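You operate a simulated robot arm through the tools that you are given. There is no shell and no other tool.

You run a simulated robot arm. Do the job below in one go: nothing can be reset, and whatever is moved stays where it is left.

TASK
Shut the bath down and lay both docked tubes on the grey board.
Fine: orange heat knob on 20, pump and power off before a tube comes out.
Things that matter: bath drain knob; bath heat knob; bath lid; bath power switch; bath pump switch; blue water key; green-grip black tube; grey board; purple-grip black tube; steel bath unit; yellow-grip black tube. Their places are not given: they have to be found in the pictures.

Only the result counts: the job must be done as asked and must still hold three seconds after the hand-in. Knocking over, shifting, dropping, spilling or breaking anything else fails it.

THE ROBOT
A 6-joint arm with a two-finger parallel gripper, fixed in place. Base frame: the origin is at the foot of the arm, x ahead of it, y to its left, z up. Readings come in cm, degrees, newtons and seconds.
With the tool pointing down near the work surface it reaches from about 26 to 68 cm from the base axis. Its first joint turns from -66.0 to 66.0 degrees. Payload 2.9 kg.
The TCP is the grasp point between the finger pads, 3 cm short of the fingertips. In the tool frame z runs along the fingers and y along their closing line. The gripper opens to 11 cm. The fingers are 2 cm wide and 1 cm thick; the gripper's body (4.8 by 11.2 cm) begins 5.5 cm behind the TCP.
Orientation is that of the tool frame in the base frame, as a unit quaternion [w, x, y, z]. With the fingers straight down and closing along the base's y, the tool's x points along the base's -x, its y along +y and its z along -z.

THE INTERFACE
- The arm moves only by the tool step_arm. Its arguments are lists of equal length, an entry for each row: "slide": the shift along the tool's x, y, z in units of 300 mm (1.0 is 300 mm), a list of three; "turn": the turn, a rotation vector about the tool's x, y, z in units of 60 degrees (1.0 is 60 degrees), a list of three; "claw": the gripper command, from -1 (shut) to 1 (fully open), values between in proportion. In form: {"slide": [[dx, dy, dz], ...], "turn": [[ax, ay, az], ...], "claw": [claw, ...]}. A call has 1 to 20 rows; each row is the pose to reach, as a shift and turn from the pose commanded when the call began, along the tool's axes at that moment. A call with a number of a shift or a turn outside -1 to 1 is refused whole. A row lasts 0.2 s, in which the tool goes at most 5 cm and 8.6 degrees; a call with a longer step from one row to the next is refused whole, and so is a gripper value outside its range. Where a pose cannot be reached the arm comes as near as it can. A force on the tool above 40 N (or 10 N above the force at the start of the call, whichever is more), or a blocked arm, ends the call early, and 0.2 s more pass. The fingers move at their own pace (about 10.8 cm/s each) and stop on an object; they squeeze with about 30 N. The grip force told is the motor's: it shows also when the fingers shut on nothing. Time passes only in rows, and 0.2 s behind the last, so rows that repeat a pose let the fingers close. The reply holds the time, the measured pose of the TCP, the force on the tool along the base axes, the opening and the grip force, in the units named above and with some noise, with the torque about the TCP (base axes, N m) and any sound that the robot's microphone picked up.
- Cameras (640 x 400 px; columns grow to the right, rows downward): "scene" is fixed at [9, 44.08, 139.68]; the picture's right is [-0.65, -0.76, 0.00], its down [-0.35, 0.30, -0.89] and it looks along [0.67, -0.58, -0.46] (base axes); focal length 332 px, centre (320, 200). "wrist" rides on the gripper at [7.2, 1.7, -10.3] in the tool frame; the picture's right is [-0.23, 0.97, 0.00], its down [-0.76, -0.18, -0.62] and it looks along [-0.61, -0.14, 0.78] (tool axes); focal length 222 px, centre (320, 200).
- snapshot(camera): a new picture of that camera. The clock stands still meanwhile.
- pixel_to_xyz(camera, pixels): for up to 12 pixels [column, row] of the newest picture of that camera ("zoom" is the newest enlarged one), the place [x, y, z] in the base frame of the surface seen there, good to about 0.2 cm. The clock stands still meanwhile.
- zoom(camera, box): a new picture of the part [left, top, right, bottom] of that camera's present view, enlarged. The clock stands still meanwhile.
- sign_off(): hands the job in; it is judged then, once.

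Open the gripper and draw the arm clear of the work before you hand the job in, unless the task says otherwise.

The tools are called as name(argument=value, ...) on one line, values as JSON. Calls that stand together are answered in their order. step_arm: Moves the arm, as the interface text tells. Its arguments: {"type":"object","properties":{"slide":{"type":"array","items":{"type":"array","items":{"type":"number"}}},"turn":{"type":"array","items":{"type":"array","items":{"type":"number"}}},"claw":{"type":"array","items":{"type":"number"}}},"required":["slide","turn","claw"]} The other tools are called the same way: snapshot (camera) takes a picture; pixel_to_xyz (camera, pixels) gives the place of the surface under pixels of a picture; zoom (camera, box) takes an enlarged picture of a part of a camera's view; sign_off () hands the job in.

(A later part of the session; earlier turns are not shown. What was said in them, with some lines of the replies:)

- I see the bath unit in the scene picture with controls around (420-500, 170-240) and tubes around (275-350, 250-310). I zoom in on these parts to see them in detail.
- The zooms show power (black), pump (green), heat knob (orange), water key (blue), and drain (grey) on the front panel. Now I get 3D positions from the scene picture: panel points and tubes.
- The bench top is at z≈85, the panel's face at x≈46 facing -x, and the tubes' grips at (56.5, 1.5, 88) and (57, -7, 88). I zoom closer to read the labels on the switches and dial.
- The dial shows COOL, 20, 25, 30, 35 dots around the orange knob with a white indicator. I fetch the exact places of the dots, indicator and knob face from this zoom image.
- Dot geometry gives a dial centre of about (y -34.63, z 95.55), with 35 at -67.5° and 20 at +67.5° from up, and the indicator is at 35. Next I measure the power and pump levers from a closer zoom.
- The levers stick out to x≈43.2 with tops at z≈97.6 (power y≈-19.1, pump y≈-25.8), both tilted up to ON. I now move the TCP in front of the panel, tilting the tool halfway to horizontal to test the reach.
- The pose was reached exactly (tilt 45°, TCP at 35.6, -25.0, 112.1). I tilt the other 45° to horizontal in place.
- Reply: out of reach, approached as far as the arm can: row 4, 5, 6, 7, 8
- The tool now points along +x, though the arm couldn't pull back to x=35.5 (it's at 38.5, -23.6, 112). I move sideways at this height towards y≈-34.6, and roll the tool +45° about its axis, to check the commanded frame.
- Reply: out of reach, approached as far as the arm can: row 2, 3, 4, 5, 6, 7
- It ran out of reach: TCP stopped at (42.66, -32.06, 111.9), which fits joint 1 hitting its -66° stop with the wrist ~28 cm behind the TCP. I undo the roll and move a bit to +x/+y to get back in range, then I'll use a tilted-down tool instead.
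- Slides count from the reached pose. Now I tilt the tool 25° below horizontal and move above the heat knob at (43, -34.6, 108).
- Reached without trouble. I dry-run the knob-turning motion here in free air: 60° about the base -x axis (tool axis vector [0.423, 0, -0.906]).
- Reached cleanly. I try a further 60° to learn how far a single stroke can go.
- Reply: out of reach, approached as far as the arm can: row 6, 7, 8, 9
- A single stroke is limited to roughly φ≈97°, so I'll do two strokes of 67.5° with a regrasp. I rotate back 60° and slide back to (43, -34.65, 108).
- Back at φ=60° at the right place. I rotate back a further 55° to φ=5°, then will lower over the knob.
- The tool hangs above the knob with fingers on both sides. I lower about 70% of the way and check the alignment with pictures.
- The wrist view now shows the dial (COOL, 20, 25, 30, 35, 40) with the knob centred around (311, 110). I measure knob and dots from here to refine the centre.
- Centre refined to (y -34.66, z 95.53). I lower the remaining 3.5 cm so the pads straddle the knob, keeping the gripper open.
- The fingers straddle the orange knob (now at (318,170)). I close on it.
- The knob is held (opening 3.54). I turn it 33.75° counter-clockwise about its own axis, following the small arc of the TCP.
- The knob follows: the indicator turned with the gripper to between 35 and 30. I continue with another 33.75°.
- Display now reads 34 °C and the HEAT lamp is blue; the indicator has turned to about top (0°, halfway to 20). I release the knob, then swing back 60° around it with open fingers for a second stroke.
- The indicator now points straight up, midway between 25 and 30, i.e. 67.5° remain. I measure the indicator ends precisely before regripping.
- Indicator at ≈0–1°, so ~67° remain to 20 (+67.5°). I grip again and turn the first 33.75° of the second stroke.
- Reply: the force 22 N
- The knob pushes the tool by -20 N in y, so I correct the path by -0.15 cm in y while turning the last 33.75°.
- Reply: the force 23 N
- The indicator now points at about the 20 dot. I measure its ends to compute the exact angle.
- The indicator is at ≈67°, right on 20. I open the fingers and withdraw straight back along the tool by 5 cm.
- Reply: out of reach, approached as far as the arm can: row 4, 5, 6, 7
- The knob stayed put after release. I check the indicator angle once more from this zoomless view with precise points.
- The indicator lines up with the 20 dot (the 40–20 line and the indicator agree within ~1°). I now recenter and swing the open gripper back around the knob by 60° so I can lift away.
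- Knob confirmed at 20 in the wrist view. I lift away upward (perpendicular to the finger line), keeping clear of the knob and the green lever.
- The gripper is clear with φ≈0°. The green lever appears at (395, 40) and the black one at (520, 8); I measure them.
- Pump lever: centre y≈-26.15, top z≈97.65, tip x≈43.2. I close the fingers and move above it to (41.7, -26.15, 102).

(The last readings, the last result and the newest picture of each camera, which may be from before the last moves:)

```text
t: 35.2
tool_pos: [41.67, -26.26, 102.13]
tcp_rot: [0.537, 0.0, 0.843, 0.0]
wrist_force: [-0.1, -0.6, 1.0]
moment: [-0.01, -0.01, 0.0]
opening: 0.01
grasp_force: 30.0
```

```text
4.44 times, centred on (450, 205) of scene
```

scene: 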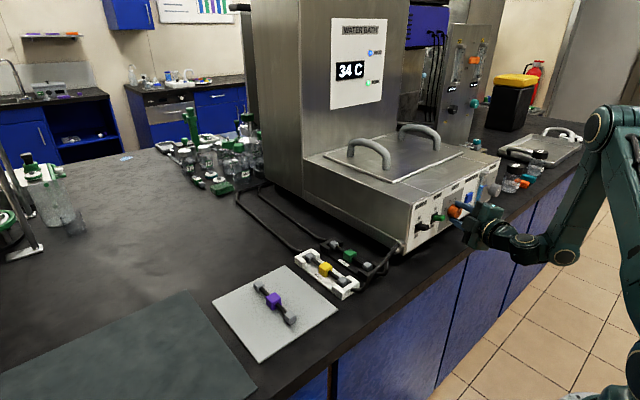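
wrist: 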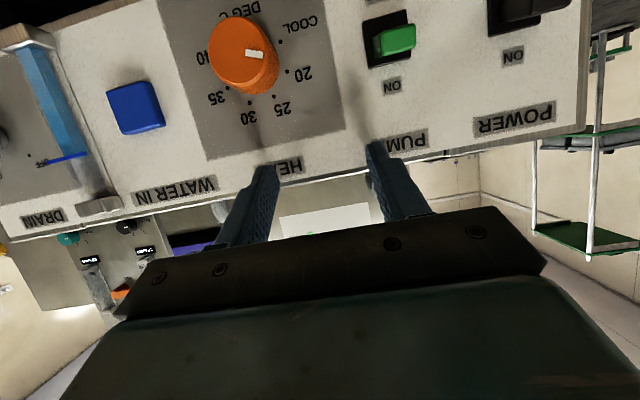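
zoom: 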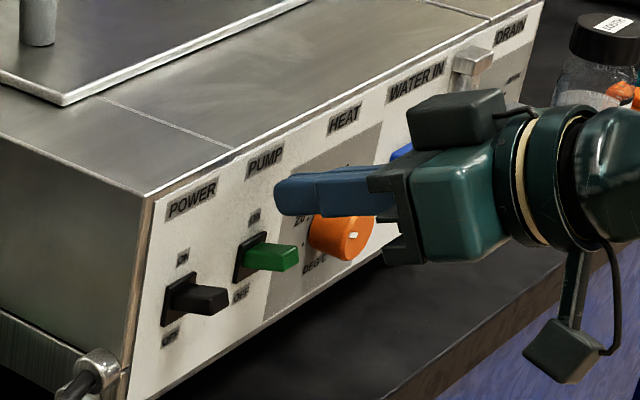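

The closed fingers are above the green lever. I press down 4 cm (to TCP z≈98.1) in steps; the force guard will stop it if blocked.

step_arm(slide=[[0.0302, 0, 0.0141], [0.0604, 0, 0.0282], [0.0755, 0, 0.0352], [0.0861, 0, 0.0401], [0.0967, 0, 0.0451], [0.1072, 0, 0.05], [0.1148, 0, 0.0535], [0.1208, 0, 0.0563]], turn=[[0, 0, 0], [0, 0, 0], [0, 0, 0], [0, 0, 0], [0, 0, 0], [0, 0, 0], [0, 0, 0], [0, 0, 0]], claw=[-1, -1, -1, -1, -1, -1, -1, -1])

zoom(camera="scene", box=[400, 160, 500, 250])

zoom(camera="scene", box=[310, 10, 410, 110])

```text
t: 37.0
tool_pos: [41.69, -26.22, 98.2]
tcp_rot: [0.539, -0.001, 0.842, 0.0]
wrist_force: [-3.0, 2.1, 9.3]
moment: [0.05, -0.14, -0.09]
opening: 0.02
grasp_force: 29.6
```

```text
4.44 times, centred on (450, 205) of scene
```

zoom: 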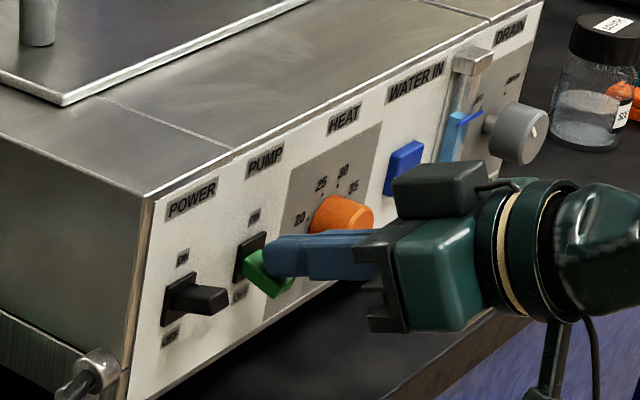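

```text
4.00 times, centred on (360, 60) of scene
```

zoom: 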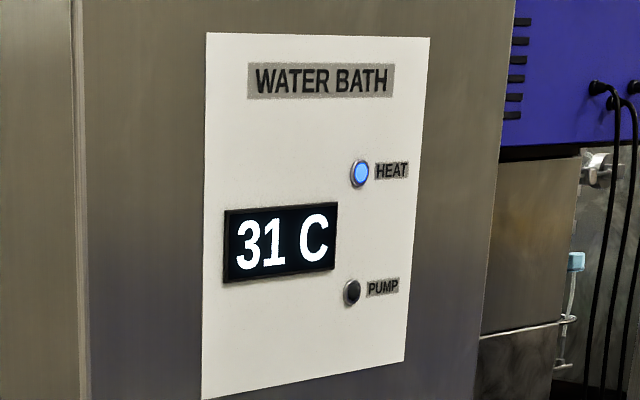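

The PUMP lamp is out and the green lever has flipped down. I lift off and move above the black power lever at y≈-19.15.

step_arm(slide=[[-0.0302, 0, -0.0141], [-0.0755, 0, -0.0352], [-0.1208, 0, -0.0563], [-0.1208, 0.07, -0.0563], [-0.1208, 0.15, -0.0563], [-0.1208, 0.236, -0.0563], [-0.1208, 0.236, -0.0563]], turn=[[0, 0, 0], [0, 0, 0], [0, 0, 0], [0, 0, 0], [0, 0, 0], [0, 0, 0], [0, 0, 0]], claw=[-1, -1, -1, -1, -1, -1, -1])

zoom(camera="scene", box=[400, 160, 500, 250])

snapshot(camera="wrist")

```text
t: 38.6
tool_pos: [41.62, -19.09, 102.14]
tcp_rot: [0.537, 0.0, 0.844, 0.0]
wrist_force: [-0.3, 0.3, -0.5]
moment: [0.0, -0.01, -0.04]
opening: 0.02
grasp_force: 30.6
```

```text
4.44 times, centred on (450, 205) of scene
```

zoom: 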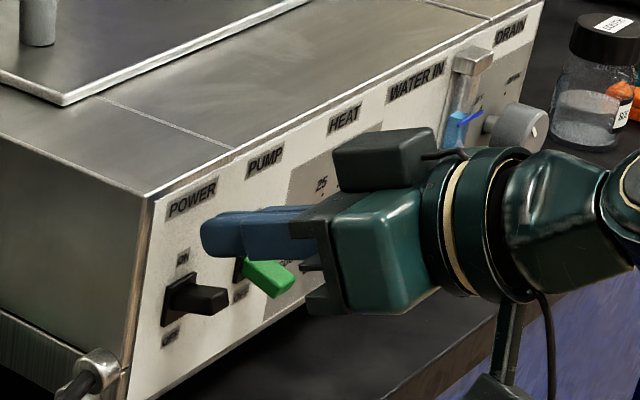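

```text
taken
```

wrist: 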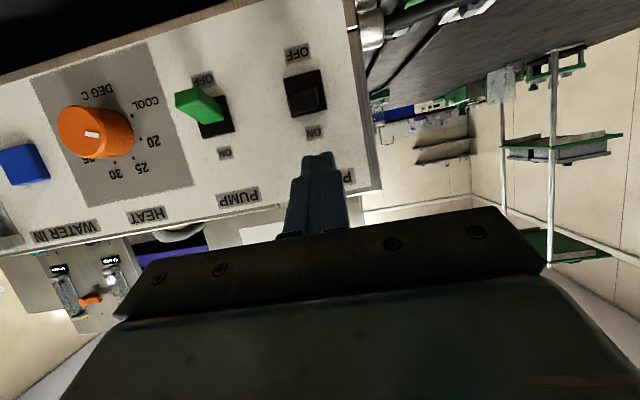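

The green lever stays down at OFF and the fingers are above the black lever (305, 100). I press it down the same way.

step_arm(slide=[[0.0302, 0, 0.0141], [0.0604, 0, 0.0282], [0.0755, 0, 0.0352], [0.0861, 0, 0.0401], [0.0967, 0, 0.0451], [0.1072, 0, 0.05], [0.1148, 0, 0.0535], [0.1208, 0, 0.0563]], turn=[[0, 0, 0], [0, 0, 0], [0, 0, 0], [0, 0, 0], [0, 0, 0], [0, 0, 0], [0, 0, 0], [0, 0, 0]], claw=[-1, -1, -1, -1, -1, -1, -1, -1])

zoom(camera="scene", box=[400, 160, 500, 250])

zoom(camera="scene", box=[310, 10, 410, 110])

```text
t: 40.4
tool_pos: [41.51, -19.11, 98.14]
tcp_rot: [0.539, 0.001, 0.843, -0.001]
wrist_force: [-6.5, 1.7, 9.2]
moment: [0.02, -0.09, 0.1]
opening: 0.0
grasp_force: 30.3
```

```text
4.44 times, centred on (450, 205) of scene
```

zoom: 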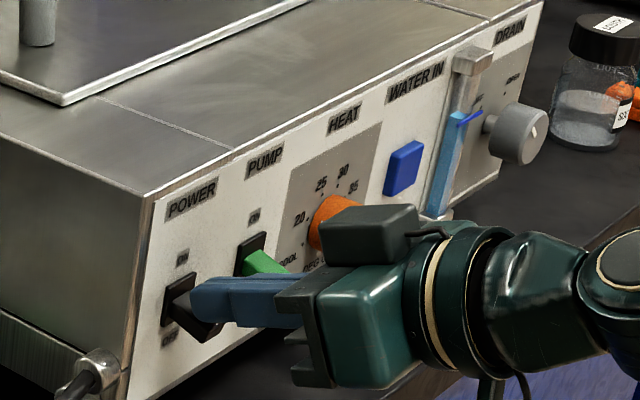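

```text
4.00 times, centred on (360, 60) of scene
```

zoom: 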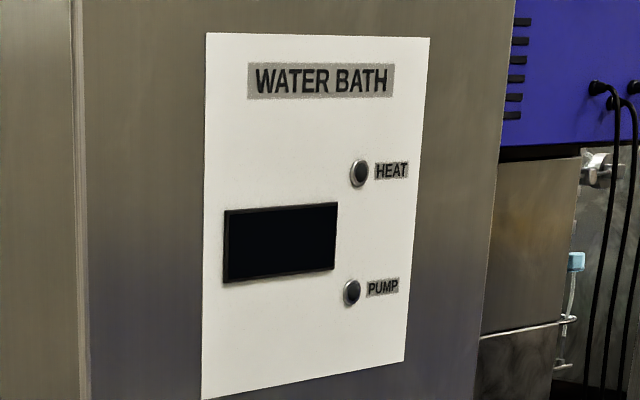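

The display and lamps are dark: power is off. I lift off the black lever straight up by 7 cm.

step_arm(slide=[[-0.0453, 0, -0.0211], [-0.1, 0, -0.0466], [-0.16, 0, -0.0746], [-0.2115, 0, -0.0986], [-0.2115, 0, -0.0986]], turn=[[0, 0, 0], [0, 0, 0], [0, 0, 0], [0, 0, 0], [0, 0, 0]], claw=[-1, -1, -1, -1, -1])

zoom(camera="scene", box=[400, 160, 500, 250])

zoom(camera="scene", box=[290, 230, 410, 305])

```text
t: 41.6
tool_pos: [41.65, -19.12, 105.14]
tcp_rot: [0.537, 0.0, 0.843, 0.0]
wrist_force: [0.0, -0.6, 0.7]
moment: [0.02, -0.03, -0.02]
opening: 0.01
grasp_force: 30.0
```

```text
4.44 times, centred on (450, 205) of scene
```

zoom: 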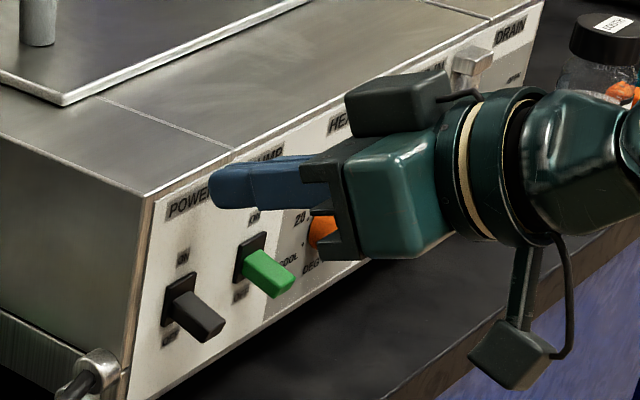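

```text
5.33 times, centred on (350, 268) of scene
```

zoom: 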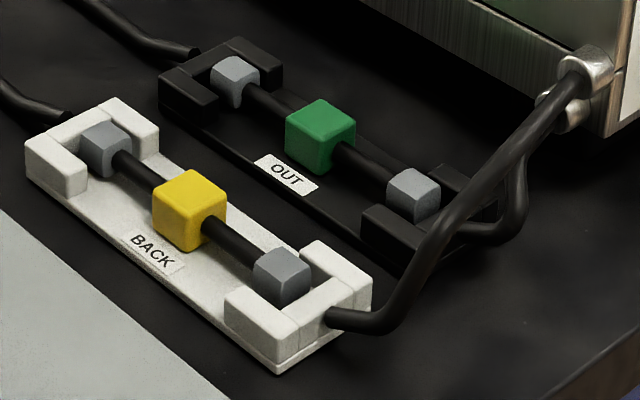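

Both levers are down at OFF. I now look at the docks in detail; the hose from the nozzle runs close to the green dock, so I measure the hose, grips and dock parts.

pixel_to_xyz(camera="zoom", pixels=[[575, 75], [540, 120], [490, 180], [445, 235], [415, 285], [370, 320], [515, 200], [412, 190], [320, 135], [234, 75], [190, 205], [280, 275]])

pixel_to_xyz(camera="zoom", pixels=[[104, 148], [322, 110], [320, 105], [192, 178], [158, 195], [225, 205], [60, 170], [320, 255], [150, 250], [250, 235], [380, 230], [200, 95]])

```text
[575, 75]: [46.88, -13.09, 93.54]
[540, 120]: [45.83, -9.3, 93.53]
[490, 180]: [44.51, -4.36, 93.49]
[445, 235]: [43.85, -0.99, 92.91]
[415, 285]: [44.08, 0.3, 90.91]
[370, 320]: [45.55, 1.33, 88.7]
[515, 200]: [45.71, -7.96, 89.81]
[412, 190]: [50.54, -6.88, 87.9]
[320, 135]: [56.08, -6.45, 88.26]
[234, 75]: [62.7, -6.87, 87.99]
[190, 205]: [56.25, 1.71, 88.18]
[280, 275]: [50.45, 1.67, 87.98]
```

```text
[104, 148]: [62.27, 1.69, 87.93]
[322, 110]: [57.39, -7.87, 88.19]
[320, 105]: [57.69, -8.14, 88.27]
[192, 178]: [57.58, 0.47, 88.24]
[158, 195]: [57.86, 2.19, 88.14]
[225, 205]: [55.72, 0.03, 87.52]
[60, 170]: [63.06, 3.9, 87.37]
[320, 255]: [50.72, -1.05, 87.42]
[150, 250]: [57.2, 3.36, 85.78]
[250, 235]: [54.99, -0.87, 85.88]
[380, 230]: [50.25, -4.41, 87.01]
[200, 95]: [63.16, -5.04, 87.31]
```

The hoses run at x≈44–47 (z≈93.5), clear of the tubes at x≥50. I move up and over towards the yellow tube while tilting the tool back down (first half).

step_arm(slide=[[-0.06, 0.03, -0.01], [-0.1, 0.1, 0.02], [-0.15, 0.17, 0.05], [-0.19, 0.24, 0.08], [-0.22, 0.31, 0.1], [-0.2426, 0.3667, 0.126], [-0.2426, 0.3667, 0.126]], turn=[[0, 0.05, 0], [0, 0.14, 0], [0, 0.24, 0], [0, 0.34, 0], [0, 0.44, 0], [0, 0.5417, 0], [0, 0.5417, 0]], claw=[-1, -1, -1, -1, -0.5, -0.09, -0.09])

```text
t: 43.2
tool_pos: [48.15, -8.01, 110.16]
tcp_rot: [0.279, 0.0, 0.96, 0.0]
wrist_force: [-0.4, 0.1, -0.6]
moment: [0.0, -0.01, -0.02]
opening: 5.0
grasp_force: 0.0
```

Good. I finish tilting to straight down and go above the yellow grip at (56.5, 1.35, 100).

step_arm(slide=[[-0.009, 0.052, 0.0725], [-0.0176, 0.104, 0.145], [-0.0264, 0.156, 0.2175], [-0.0352, 0.208, 0.29], [-0.044, 0.26, 0.3625], [-0.0528, 0.312, 0.435], [-0.0528, 0.312, 0.435]], turn=[[0, 0.09, 0], [0, 0.18, 0], [0, 0.27, 0], [0, 0.36, 0], [0, 0.45, 0], [0, 0.5417, 0], [0, 0.5417, 0]], claw=[-0.09, -0.09, -0.09, -0.09, -0.09, -0.09, -0.09])

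snapshot(camera="wrist")

snapshot(camera="scene")

```text
t: 44.8
tool_pos: [56.52, 1.33, 99.95]
tcp_rot: [-0.001, -0.001, 1.0, 0.0]
wrist_force: [-0.2, 0.7, 0.3]
moment: [0.0, 0.01, 0.0]
opening: 4.98
grasp_force: 0.0
```

```text
taken
```

wrist: 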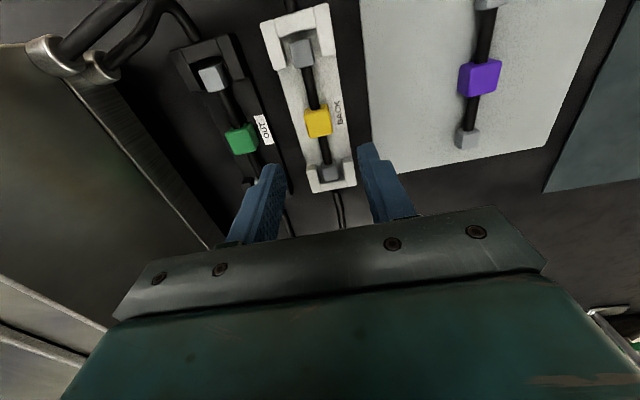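

```text
taken
```

scene: 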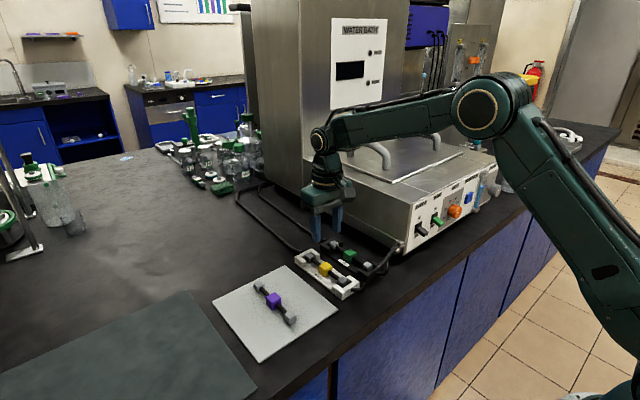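

The gripper is above the yellow grip (wrist pixel (318,122)). I measure both docked grips, tube ends and the board edges from this view.

zoom(camera="wrist", box=[160, 0, 380, 200])

pixel_to_xyz(camera="wrist", pixels=[[305, 113], [327, 110], [308, 135], [331, 132], [318, 122], [302, 52], [330, 172], [240, 137], [229, 130], [251, 125], [235, 152], [257, 146]])

pixel_to_xyz(camera="wrist", pixels=[[478, 75], [460, 60], [496, 58], [470, 138], [487, 5], [366, 5], [374, 170], [548, 148], [600, 10], [270, 30], [330, 20], [340, 130]])

```text
2.00 times, centred on (270, 100) of wrist
```

zoom: 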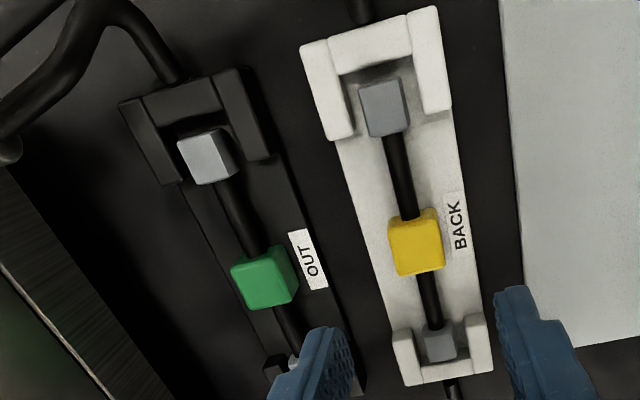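

```text
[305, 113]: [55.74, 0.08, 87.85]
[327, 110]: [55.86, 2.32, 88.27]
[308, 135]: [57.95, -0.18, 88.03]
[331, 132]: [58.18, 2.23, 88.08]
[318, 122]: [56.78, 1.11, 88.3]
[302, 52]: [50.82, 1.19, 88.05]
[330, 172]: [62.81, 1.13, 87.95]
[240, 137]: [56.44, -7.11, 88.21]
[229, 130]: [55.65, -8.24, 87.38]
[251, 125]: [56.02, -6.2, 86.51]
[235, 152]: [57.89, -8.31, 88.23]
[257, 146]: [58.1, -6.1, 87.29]
```

```text
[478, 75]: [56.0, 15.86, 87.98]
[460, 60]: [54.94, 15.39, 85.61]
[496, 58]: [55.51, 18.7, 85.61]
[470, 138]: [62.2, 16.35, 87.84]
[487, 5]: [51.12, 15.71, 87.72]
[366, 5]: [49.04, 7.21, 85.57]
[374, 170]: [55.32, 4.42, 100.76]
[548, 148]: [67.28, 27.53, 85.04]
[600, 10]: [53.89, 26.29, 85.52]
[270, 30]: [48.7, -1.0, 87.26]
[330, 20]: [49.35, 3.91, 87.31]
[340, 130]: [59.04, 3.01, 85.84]
```

Yellow grip centre is (56.85, 1.15), top z≈88.2, with dock plate top at 85.85. I lower so the fingertips stop at z≈86.25, just above the plate.

step_arm(slide=[[-0.011, -0.006, 0.06], [-0.011, -0.006, 0.12], [-0.011, -0.006, 0.18], [-0.011, -0.006, 0.24], [-0.011, -0.006, 0.29], [-0.011, -0.006, 0.33], [-0.011, -0.006, 0.3567], [-0.011, -0.006, 0.3567]], turn=[[0, 0, 0], [0, 0, 0], [0, 0, 0], [0, 0, 0], [0, 0, 0], [0, 0, 0], [0, 0, 0], [0, 0, 0]], claw=[-0.09, -0.09, -0.09, -0.09, -0.09, -0.09, -0.09, -0.09])

snapshot(camera="wrist")

zoom(camera="scene", box=[270, 200, 410, 310])

```text
t: 46.6
tool_pos: [56.86, 1.03, 89.23]
tcp_rot: [0.0, 0.0, 1.0, 0.0]
wrist_force: [0.2, 0.0, 0.1]
moment: [0.01, -0.01, 0.03]
opening: 5.02
grasp_force: 0.0
```

```text
taken
```

wrist: 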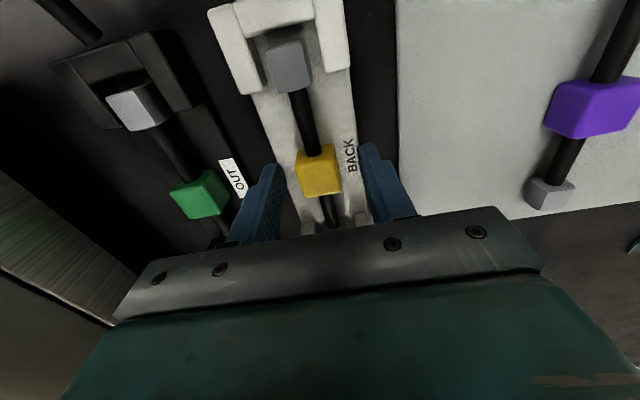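

```text
3.64 times, centred on (340, 255) of scene
```

zoom: 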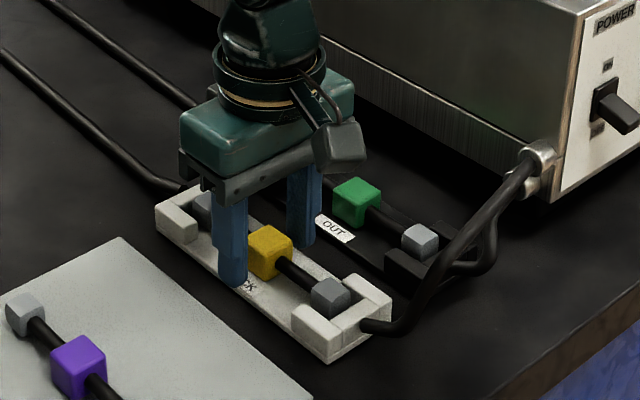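

The fingers straddle the yellow grip correctly. I close on it.

step_arm(slide=[[0, 0, 0], [0, 0, 0], [0, 0, 0], [0, 0, 0], [0, 0, 0]], turn=[[0, 0, 0], [0, 0, 0], [0, 0, 0], [0, 0, 0], [0, 0, 0]], claw=[-0.4, -1, -1, -1, -1])

```text
t: 47.8
tool_pos: [56.85, 1.22, 89.16]
tcp_rot: [0.0, 0.0, 1.0, 0.0]
wrist_force: [0.0, 1.1, 1.1]
moment: [0.0, 0.0, -0.01]
opening: 2.48
grasp_force: 30.3
```

Gripped at 2.48 cm. I lift straight up slowly by 9 cm.

step_arm(slide=[[0, 0, -0.015], [0, 0, -0.03], [0, 0, -0.05], [0, 0, -0.09], [0, 0, -0.14], [0, 0, -0.2], [0, 0, -0.26], [0, 0, -0.3], [0, 0, -0.3]], turn=[[0, 0, 0], [0, 0, 0], [0, 0, 0], [0, 0, 0], [0, 0, 0], [0, 0, 0], [0, 0, 0], [0, 0, 0], [0, 0, 0]], claw=[-1, -1, -1, -1, -1, -1, -1, -1, -1])

snapshot(camera="wrist")

zoom(camera="scene", box=[220, 190, 410, 340])

```text
t: 49.8
tool_pos: [56.69, 1.08, 98.26]
tcp_rot: [-0.001, 0.0, 1.0, 0.0]
wrist_force: [-0.2, 0.5, -0.4]
moment: [-0.03, -0.01, -0.04]
opening: 2.48
grasp_force: 30.1
```

```text
taken
```

wrist: 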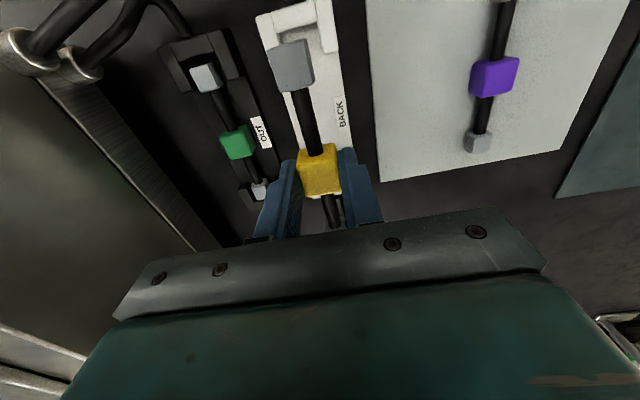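

```text
2.67 times, centred on (315, 265) of scene
```

zoom: 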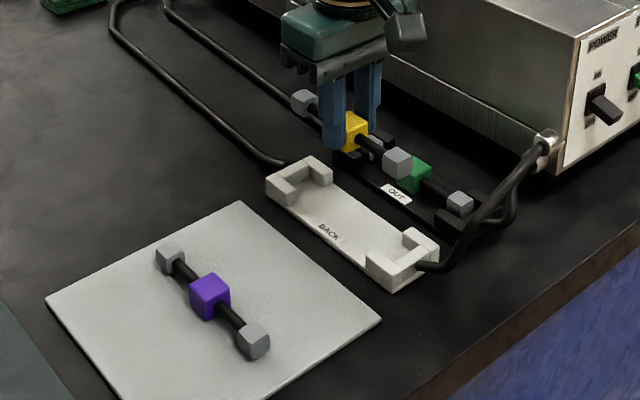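

The yellow tube is out of its dock, level in the gripper. I carry it sideways to y≈10.6 above the board.

step_arm(slide=[[0, 0.05, 0], [0, 0.11, 0], [0, 0.18, 0], [0, 0.25, 0], [0, 0.29, 0], [0, 0.315, 0], [0, 0.315, 0]], turn=[[0, 0, 0], [0, 0, 0], [0, 0, 0], [0, 0, 0], [0, 0, 0], [0, 0, 0], [0, 0, 0]], claw=[-1, -1, -1, -1, -1, -1, -1])

snapshot(camera="wrist")

```text
t: 51.4
tool_pos: [56.91, 10.59, 98.21]
tcp_rot: [0.0, 0.0, 1.0, -0.001]
wrist_force: [-0.1, -0.3, -0.8]
moment: [0.0, 0.0, 0.0]
opening: 2.47
grasp_force: 30.2
```

```text
taken
```

wrist: 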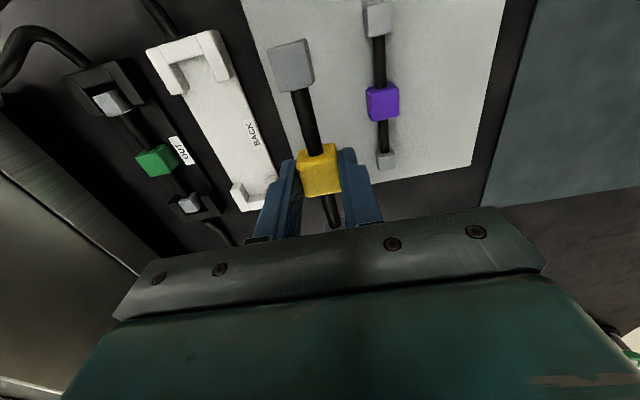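

It's above the board, with purple about 5 cm to the side. I lower 9.2 cm, slowing near the board.

step_arm(slide=[[0, 0, 0.06], [0, 0, 0.12], [0, 0, 0.18], [0, 0, 0.23], [0, 0, 0.265], [0, 0, 0.285], [0, 0, 0.297], [0, 0, 0.304], [0, 0, 0.3067], [0, 0, 0.3067]], turn=[[0, 0, 0], [0, 0, 0], [0, 0, 0], [0, 0, 0], [0, 0, 0], [0, 0, 0], [0, 0, 0], [0, 0, 0], [0, 0, 0], [0, 0, 0]], claw=[-1, -1, -1, -1, -1, -1, -1, -1, -1, -1])

zoom(camera="scene", box=[220, 210, 370, 340])

```text
t: 53.6
tool_pos: [56.88, 10.51, 89.06]
tcp_rot: [0.0, 0.0, 1.0, 0.0]
wrist_force: [-1.8, -0.8, 7.8]
moment: [-0.03, 0.1, -0.01]
opening: 2.48
grasp_force: 29.6
```

```text
3.08 times, centred on (295, 275) of scene
```

zoom: 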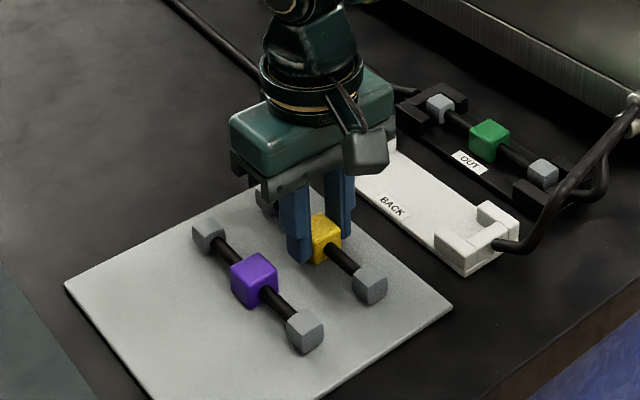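

The tube rests on the board (7.8 N upward). I open the fingers modestly to 4.2 cm and lift straight up.

step_arm(slide=[[0, 0, 0], [0, 0, 0], [0, 0, 0], [0, 0, -0.02], [0, 0, -0.06], [0, 0, -0.12], [0, 0, -0.2], [0, 0, -0.3], [0, 0, -0.3667], [0, 0, -0.3667]], turn=[[0, 0, 0], [0, 0, 0], [0, 0, 0], [0, 0, 0], [0, 0, 0], [0, 0, 0], [0, 0, 0], [0, 0, 0], [0, 0, 0], [0, 0, 0]], claw=[-0.236, -0.236, -0.236, -0.236, -0.236, -0.236, -0.236, -0.236, -0.236, -0.236])

snapshot(camera="wrist")

zoom(camera="scene", box=[200, 200, 410, 370])

```text
t: 55.8
tool_pos: [56.85, 10.59, 99.92]
tcp_rot: [0.001, 0.0, 1.0, -0.001]
wrist_force: [0.3, 0.2, -0.7]
moment: [0.01, 0.0, -0.01]
opening: 4.21
grasp_force: 0.0
```

```text
taken
```

wrist: 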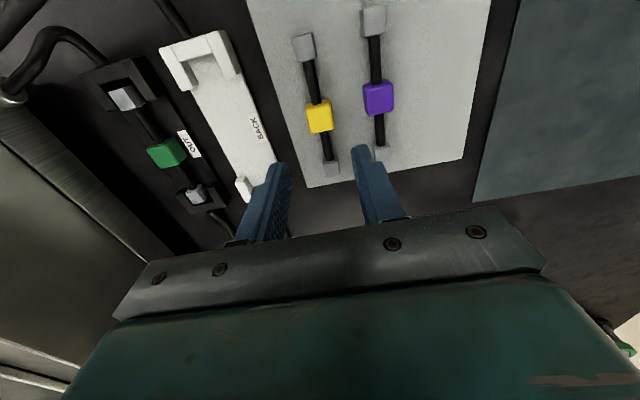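

```text
2.35 times, centred on (305, 285) of scene
```

zoom: 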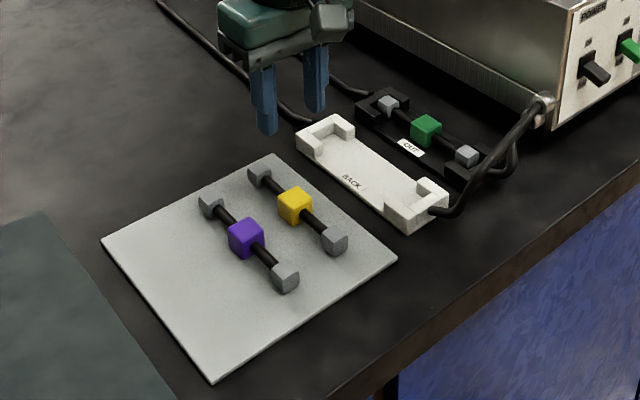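

Yellow lies on the board next to purple, undisturbed. I move at height to above the green grip at (56.9, -7.2).

step_arm(slide=[[0, -0.06, 0], [0, -0.15, 0], [0, -0.25, 0], [0, -0.35, 0], [0, -0.45, 0], [0, -0.54, 0], [0, -0.5927, 0], [0, -0.5927, 0]], turn=[[0, 0, 0], [0, 0, 0], [0, 0, 0], [0, 0, 0], [0, 0, 0], [0, 0, 0], [0, 0, 0], [0, 0, 0]], claw=[-0.236, -0.236, -0.236, -0.236, -0.09, -0.09, -0.09, -0.09])

snapshot(camera="wrist")

pixel_to_xyz(camera="wrist", pixels=[[318, 122], [306, 113], [330, 110], [309, 135], [333, 132], [303, 50], [330, 172], [290, 120], [280, 100], [345, 130], [200, 100], [240, 190]])

```text
t: 57.6
tool_pos: [56.83, -7.41, 99.95]
tcp_rot: [0.0, 0.001, 1.0, 0.001]
wrist_force: [-0.3, 0.0, -0.1]
moment: [0.0, 0.02, -0.01]
opening: 5.01
grasp_force: 0.1
```

```text
taken
```

wrist: 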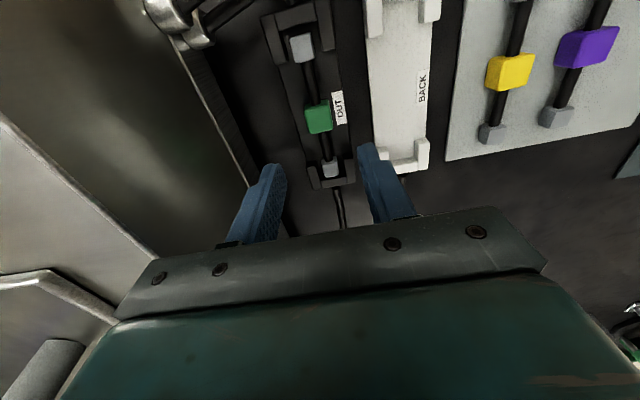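

```text
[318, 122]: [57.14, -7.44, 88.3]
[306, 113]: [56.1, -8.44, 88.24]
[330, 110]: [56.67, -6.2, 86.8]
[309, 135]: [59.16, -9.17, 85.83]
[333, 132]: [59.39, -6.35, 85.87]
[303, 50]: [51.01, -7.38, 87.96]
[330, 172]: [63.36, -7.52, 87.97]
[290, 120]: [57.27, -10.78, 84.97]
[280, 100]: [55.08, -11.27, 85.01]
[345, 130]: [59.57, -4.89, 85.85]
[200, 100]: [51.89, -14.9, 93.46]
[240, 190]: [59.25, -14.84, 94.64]
```

The green grip is centred between the fingers. I zoom in for a tighter estimate of its centre.

zoom(camera="wrist", box=[260, 80, 380, 160])

pixel_to_xyz(camera="zoom", pixels=[[250, 160], [350, 150], [265, 255], [375, 240], [310, 200], [260, 200], [365, 200], [300, 150], [320, 260]])

```text
5.00 times, centred on (320, 120) of wrist
```

zoom: 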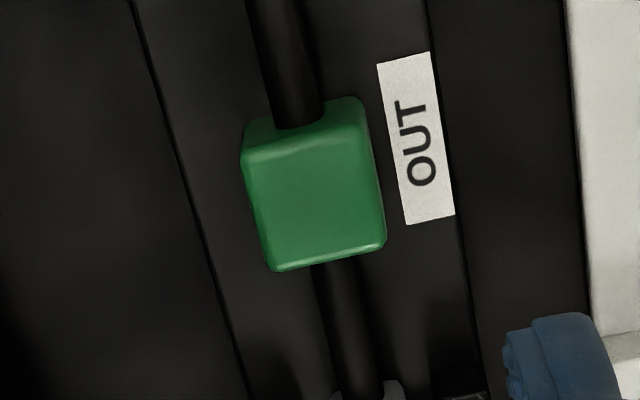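

```text
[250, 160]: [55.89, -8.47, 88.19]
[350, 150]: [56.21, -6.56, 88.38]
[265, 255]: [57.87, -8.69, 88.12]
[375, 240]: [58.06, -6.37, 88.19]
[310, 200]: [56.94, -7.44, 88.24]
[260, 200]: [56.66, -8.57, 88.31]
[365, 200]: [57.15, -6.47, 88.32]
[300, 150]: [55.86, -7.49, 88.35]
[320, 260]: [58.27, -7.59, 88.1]
```

Green grip centre ≈ (57.05, -7.4), top z≈88.2. I lower 10.8 cm with a slight correction so the fingertips end just above the dock plate.

step_arm(slide=[[-0.0067, -0.0033, 0.06], [-0.0067, -0.0033, 0.12], [-0.0067, -0.0033, 0.18], [-0.0067, -0.0033, 0.24], [-0.0067, -0.0033, 0.29], [-0.0067, -0.0033, 0.33], [-0.0067, -0.0033, 0.36], [-0.0067, -0.0033, 0.36]], turn=[[0, 0, 0], [0, 0, 0], [0, 0, 0], [0, 0, 0], [0, 0, 0], [0, 0, 0], [0, 0, 0], [0, 0, 0]], claw=[-0.09, -0.09, -0.09, -0.09, -0.09, -0.09, -0.09, -0.09])

snapshot(camera="wrist")

zoom(camera="scene", box=[290, 180, 430, 290])

```text
t: 59.4
tool_pos: [56.97, -7.35, 89.16]
tcp_rot: [0.0, -0.001, 1.0, 0.0]
wrist_force: [-0.5, -0.5, 0.9]
moment: [0.02, 0.02, 0.01]
opening: 5.02
grasp_force: 0.0
```

```text
taken
```

wrist: 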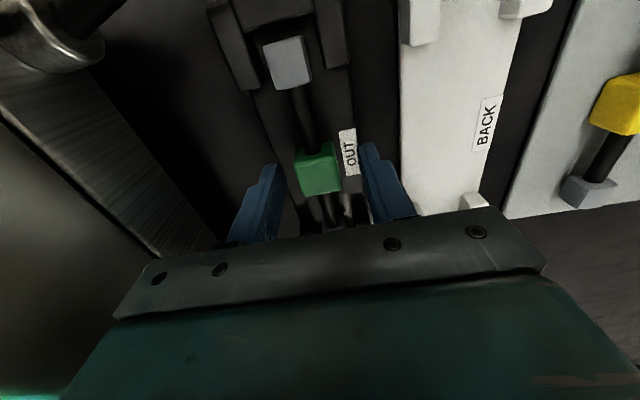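

```text
3.64 times, centred on (360, 235) of scene
```

zoom: 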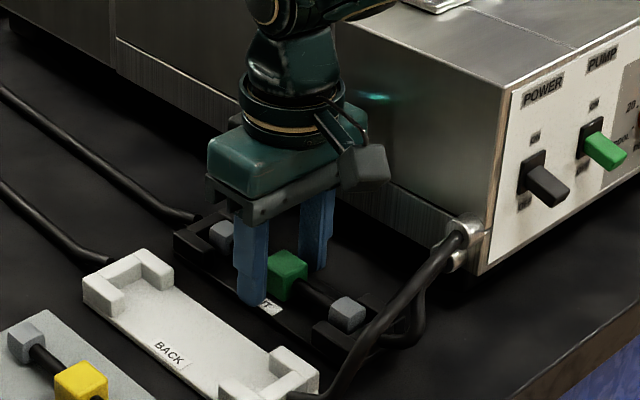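

The fingers straddle the green grip with clearance from the bath and hose. I close on it.

step_arm(slide=[[0, 0, 0], [0, 0, 0], [0, 0, 0], [0, 0, 0], [0, 0, 0]], turn=[[0, 0, 0], [0, 0, 0], [0, 0, 0], [0, 0, 0], [0, 0, 0]], claw=[-0.4, -1, -1, -1, -1])

```text
t: 60.6
tool_pos: [57.0, -7.39, 89.19]
tcp_rot: [0.0, -0.001, 1.0, 0.0]
wrist_force: [0.5, -0.3, 0.6]
moment: [-0.01, 0.01, 0.01]
opening: 2.48
grasp_force: 30.3
```

Gripped at 2.48 cm. I lift straight up 10 cm slowly.

step_arm(slide=[[0, 0, -0.015], [0, 0, -0.03], [0, 0, -0.05], [0, 0, -0.09], [0, 0, -0.14], [0, 0, -0.2], [0, 0, -0.27], [0, 0, -0.333], [0, 0, -0.333]], turn=[[0, 0, 0], [0, 0, 0], [0, 0, 0], [0, 0, 0], [0, 0, 0], [0, 0, 0], [0, 0, 0], [0, 0, 0], [0, 0, 0]], claw=[-1, -1, -1, -1, -1, -1, -1, -1, -1])

zoom(camera="scene", box=[220, 180, 430, 340])

```text
t: 62.6
tool_pos: [56.9, -7.39, 99.2]
tcp_rot: [0.0, 0.0, 1.0, 0.0]
wrist_force: [1.1, -0.3, -0.6]
moment: [0.0, 0.04, 0.0]
opening: 2.49
grasp_force: 29.8
```

```text
2.50 times, centred on (325, 260) of scene
```

zoom: 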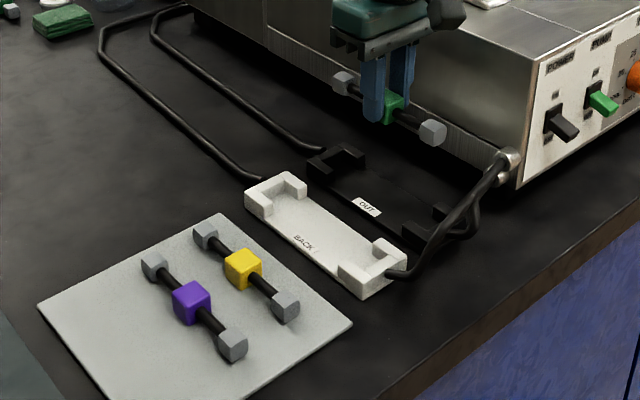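

The green tube is free of the dock. I carry it at height to y≈21.8, over the free strip of the board beyond purple.

step_arm(slide=[[0, 0.05, 0], [0, 0.13, 0], [0.002, 0.23, 0], [0.004, 0.34, 0], [0.006, 0.45, 0], [0.008, 0.56, 0], [0.01, 0.67, 0], [0.0133, 0.78, 0], [0.0133, 0.88, 0], [0.0133, 0.94, 0], [0.0133, 0.972, 0], [0.0133, 0.972, 0]], turn=[[0, 0, 0], [0, 0, 0], [0, 0, 0], [0, 0, 0], [0, 0, 0], [0, 0, 0], [0, 0, 0], [0, 0, 0], [0, 0, 0], [0, 0, 0], [0, 0, 0], [0, 0, 0]], claw=[-1, -1, -1, -1, -1, -1, -1, -1, -1, -1, -1, -1])

snapshot(camera="wrist")

pixel_to_xyz(camera="wrist", pixels=[[255, 130], [250, 60], [270, 180], [345, 40], [350, 100], [390, 60], [370, 30], [330, 30], [400, 120], [230, 90]])

```text
t: 65.2
tool_pos: [56.6, 21.87, 99.2]
tcp_rot: [0.0, 0.0, 1.0, 0.0]
wrist_force: [-0.7, 0.0, -0.3]
moment: [0.03, 0.01, -0.01]
opening: 2.45
grasp_force: 29.7
```

```text
taken
```

wrist: 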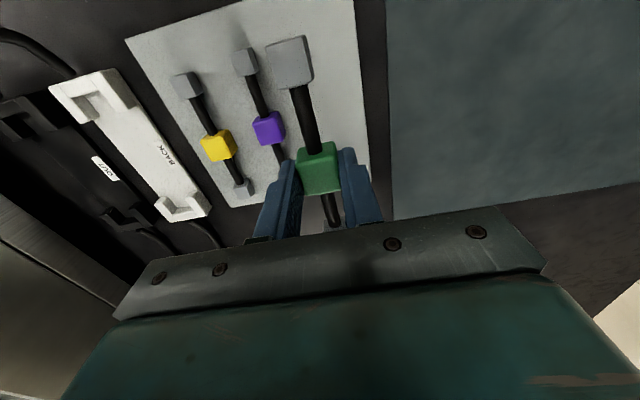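

```text
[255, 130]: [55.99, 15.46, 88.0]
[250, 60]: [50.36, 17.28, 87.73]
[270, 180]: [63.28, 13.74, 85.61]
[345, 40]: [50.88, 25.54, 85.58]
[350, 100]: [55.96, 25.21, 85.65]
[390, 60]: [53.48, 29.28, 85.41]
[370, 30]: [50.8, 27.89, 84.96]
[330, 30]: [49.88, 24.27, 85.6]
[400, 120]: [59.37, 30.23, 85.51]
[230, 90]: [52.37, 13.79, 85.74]
```

Green hangs above the free strip at y≈21.8, with purple's edge at y≈17.3 and the board's edge at ≈26.5. I lower 10.2 cm onto the board, slowing at the end.

step_arm(slide=[[0, 0, 0.06], [0, 0, 0.12], [0, 0, 0.18], [0, 0, 0.24], [0, 0, 0.285], [0, 0, 0.312], [0, 0, 0.327], [0, 0, 0.336], [0, 0, 0.34], [0, 0, 0.34]], turn=[[0, 0, 0], [0, 0, 0], [0, 0, 0], [0, 0, 0], [0, 0, 0], [0, 0, 0], [0, 0, 0], [0, 0, 0], [0, 0, 0], [0, 0, 0]], claw=[-1, -1, -1, -1, -1, -1, -1, -1, -1, -1])

zoom(camera="scene", box=[190, 210, 370, 370])

```text
t: 67.4
tool_pos: [56.72, 21.8, 89.14]
tcp_rot: [0.001, 0.0, 1.0, 0.0]
wrist_force: [-1.6, -0.6, 4.5]
moment: [-0.03, 0.06, 0.02]
opening: 2.47
grasp_force: 29.1
```

```text
2.50 times, centred on (280, 290) of scene
```

zoom: 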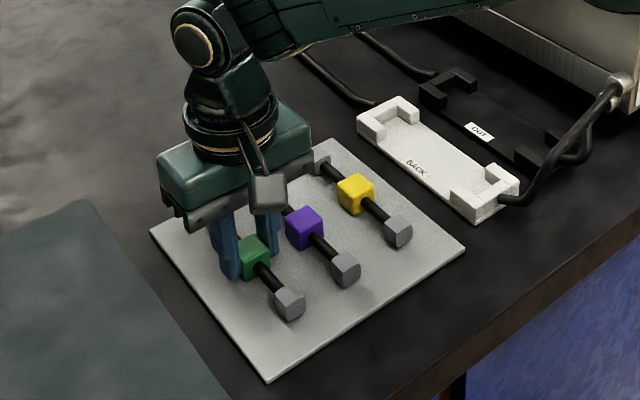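

The green tube touches the board (4.5 N upward). I open to 4.2 cm and lift straight up well clear.

step_arm(slide=[[0, 0, 0], [0, 0, 0], [0, 0, 0], [0, 0, -0.02], [0, 0, -0.06], [0, 0, -0.12], [0, 0, -0.2], [0, 0, -0.3], [0, 0, -0.42], [0, 0, -0.54], [0, 0, -0.66], [0, 0, -0.66]], turn=[[0, 0, 0], [0, 0, 0], [0, 0, 0], [0, 0, 0], [0, 0, 0], [0, 0, 0], [0, 0, 0], [0, 0, 0], [0, 0, 0], [0, 0, 0], [0, 0, 0], [0, 0, 0]], claw=[-0.236, -0.236, -0.236, -0.236, -0.236, -0.236, -0.236, -0.236, -0.236, -0.236, -0.236, -0.236])

snapshot(camera="wrist")

snapshot(camera="scene")

zoom(camera="scene", box=[400, 150, 530, 250])

```text
t: 70.0
tool_pos: [56.75, 21.92, 108.78]
tcp_rot: [0.0, 0.0, 1.0, 0.0]
wrist_force: [0.1, 0.1, -0.2]
moment: [0.01, 0.01, 0.01]
opening: 4.18
grasp_force: 0.1
```

```text
taken
```

wrist: 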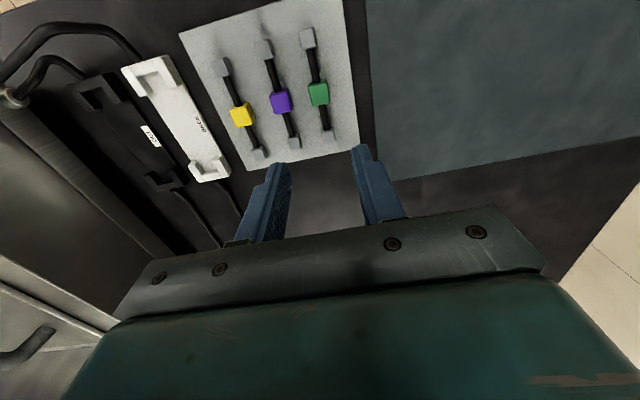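

```text
taken
```

scene: 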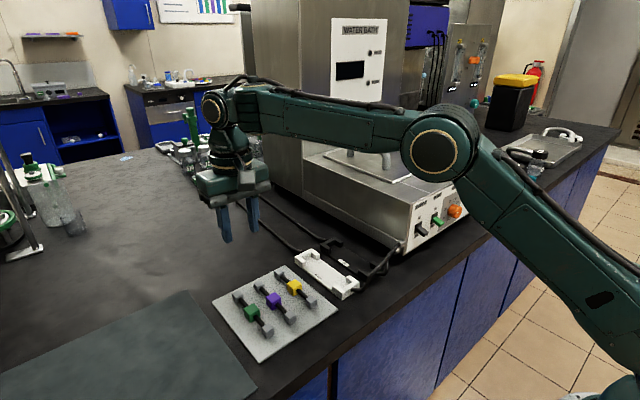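

```text
4.00 times, centred on (465, 200) of scene
```

zoom: 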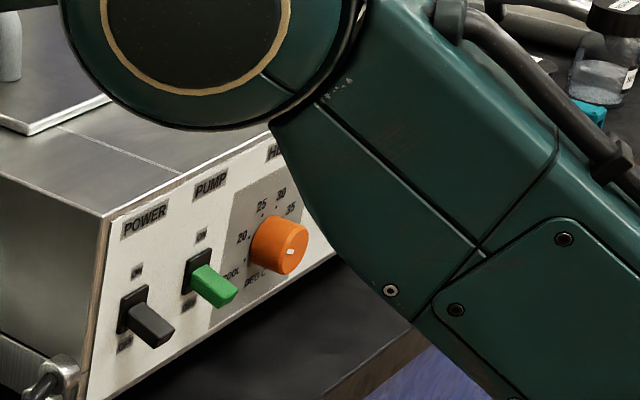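

All three tubes lie on the board. I double-check the heat knob's indicator with a closer zoom, since it is seen at a slant here.

zoom(camera="scene", box=[440, 190, 480, 225])

zoom(camera="scene", box=[200, 250, 350, 370])

```text
11.43 times, centred on (460, 208) of scene
```

zoom: 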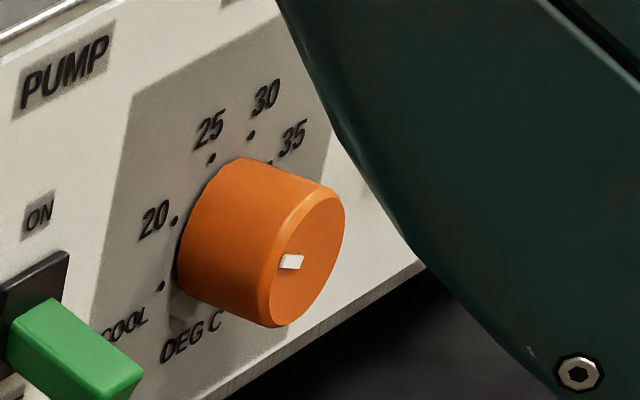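

```text
3.33 times, centred on (275, 310) of scene
```

zoom: 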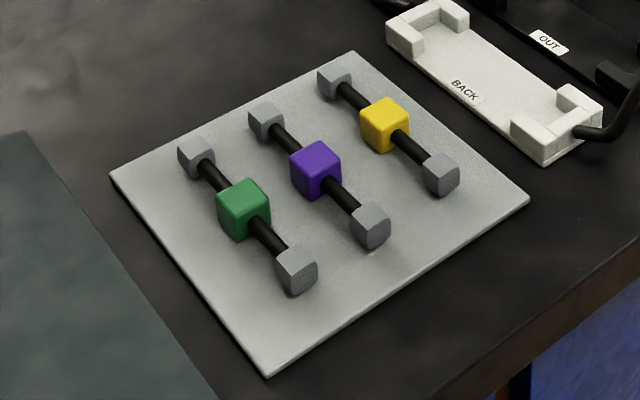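

The tubes lie fully on the board. I re-zoom the knob to compute the indicator's angle in 3D.

zoom(camera="scene", box=[450, 197, 475, 222])

pixel_to_xyz(camera="zoom", pixels=[[310, 215], [330, 212], [318, 213], [400, 150], [300, 290], [350, 200], [420, 130], [280, 200]])

```text
16.00 times, centred on (462, 210) of scene
```

zoom: 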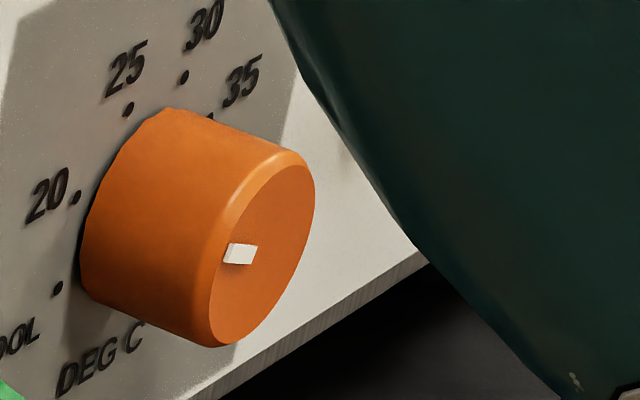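

```text
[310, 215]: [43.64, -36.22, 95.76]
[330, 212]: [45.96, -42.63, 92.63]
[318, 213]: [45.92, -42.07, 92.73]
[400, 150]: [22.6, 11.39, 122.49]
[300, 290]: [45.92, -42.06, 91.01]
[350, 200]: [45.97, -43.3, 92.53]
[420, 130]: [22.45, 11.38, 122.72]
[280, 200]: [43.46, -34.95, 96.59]
```

pixel_to_xyz(camera="zoom", pixels=[[232, 246], [228, 262], [256, 247], [252, 262], [240, 254], [232, 254], [250, 254], [76, 198], [128, 110], [58, 288], [184, 77]])

```text
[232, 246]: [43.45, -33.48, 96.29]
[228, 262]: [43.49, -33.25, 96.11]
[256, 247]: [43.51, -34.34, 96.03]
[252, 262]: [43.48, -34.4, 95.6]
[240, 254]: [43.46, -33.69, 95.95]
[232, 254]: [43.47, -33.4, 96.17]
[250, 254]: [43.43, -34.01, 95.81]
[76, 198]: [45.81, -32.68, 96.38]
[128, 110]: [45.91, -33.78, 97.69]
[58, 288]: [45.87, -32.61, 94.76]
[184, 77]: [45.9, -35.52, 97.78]
```

The indicator is at ~63–69° by 3D points (dot 20 at 67.5°), matching the straight-on wrist view. I open the gripper wider and draw the arm back and up, clear of the work.

step_arm(slide=[[0.02, 0, -0.05], [0.07, -0.04, -0.12], [0.15, -0.11, -0.18], [0.23, -0.19, -0.24], [0.31, -0.28, -0.28], [0.39, -0.37, -0.3], [0.47, -0.46, -0.31], [0.54, -0.53, -0.317], [0.557, -0.567, -0.317], [0.557, -0.567, -0.317]], turn=[[0, 0, 0], [0, 0, 0], [0, 0, 0], [0, 0, 0], [0, 0, 0], [0, 0, 0], [0, 0, 0], [0, 0, 0], [0, 0, 0], [0, 0, 0]], claw=[0.0, 0.3, 0.6, 1, 1, 1, 1, 1, 1, 1])

snapshot(camera="scene")

zoom(camera="wrist", box=[100, 60, 540, 260])

zoom(camera="scene", box=[390, 150, 530, 250])

```text
t: 72.2
tool_pos: [39.84, 4.79, 118.34]
tcp_rot: [-0.001, 0.0, 1.0, 0.0]
wrist_force: [-0.7, 0.1, -0.2]
moment: [0.03, -0.02, 0.01]
opening: 10.98
grasp_force: 0.1
```

```text
taken
```

scene: 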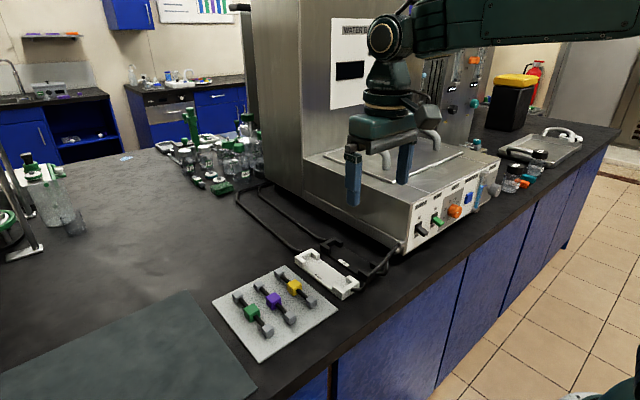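

```text
1.45 times, centred on (320, 160) of wrist
```

zoom: 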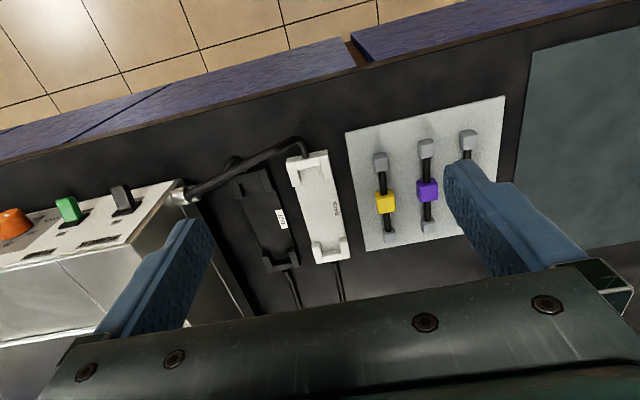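

```text
4.00 times, centred on (460, 200) of scene
```

zoom: 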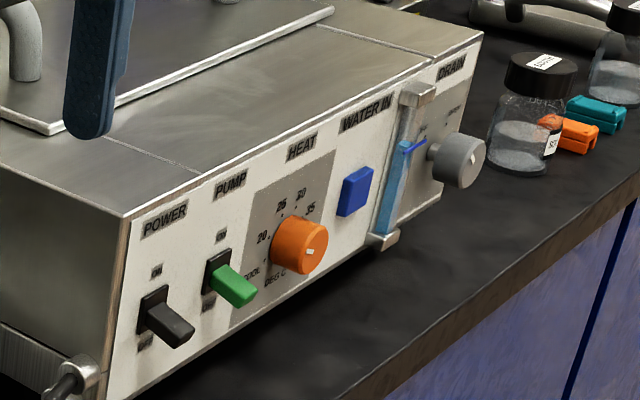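

The final pictures show both levers down at OFF, the display dark, the knob at 20, and green, purple and yellow tubes lying on the board. The blue key, drain knob and lid are as before, and the open gripper is clear. I hand the job in.

sign_off()

```text
The job is handed in.
```

The bath is shut down and both docked tubes are lying on the grey board. I've handed the job in, but no verdict has come back yet.

- **Heat knob:** turned from 35 to 20. The indicator lines up with the 20 dot, within about 1° in the head-on wrist view and within about 5° from the scene camera.
- **Pump and power:** both levers are down at OFF. The pump lamp went out, and the display and heat lamp are dark. All of this was done before any tube was moved. The bath still read 31 °C just before power-off, so it had not cooled to 20.
- **Tubes:** the yellow and green tubes lie on the board on either side of the purple one, which I did not touch.
- **Everything else:** the water key, drain knob, lid and hoses look unchanged in the last pictures. The gripper is open and the arm is drawn back.
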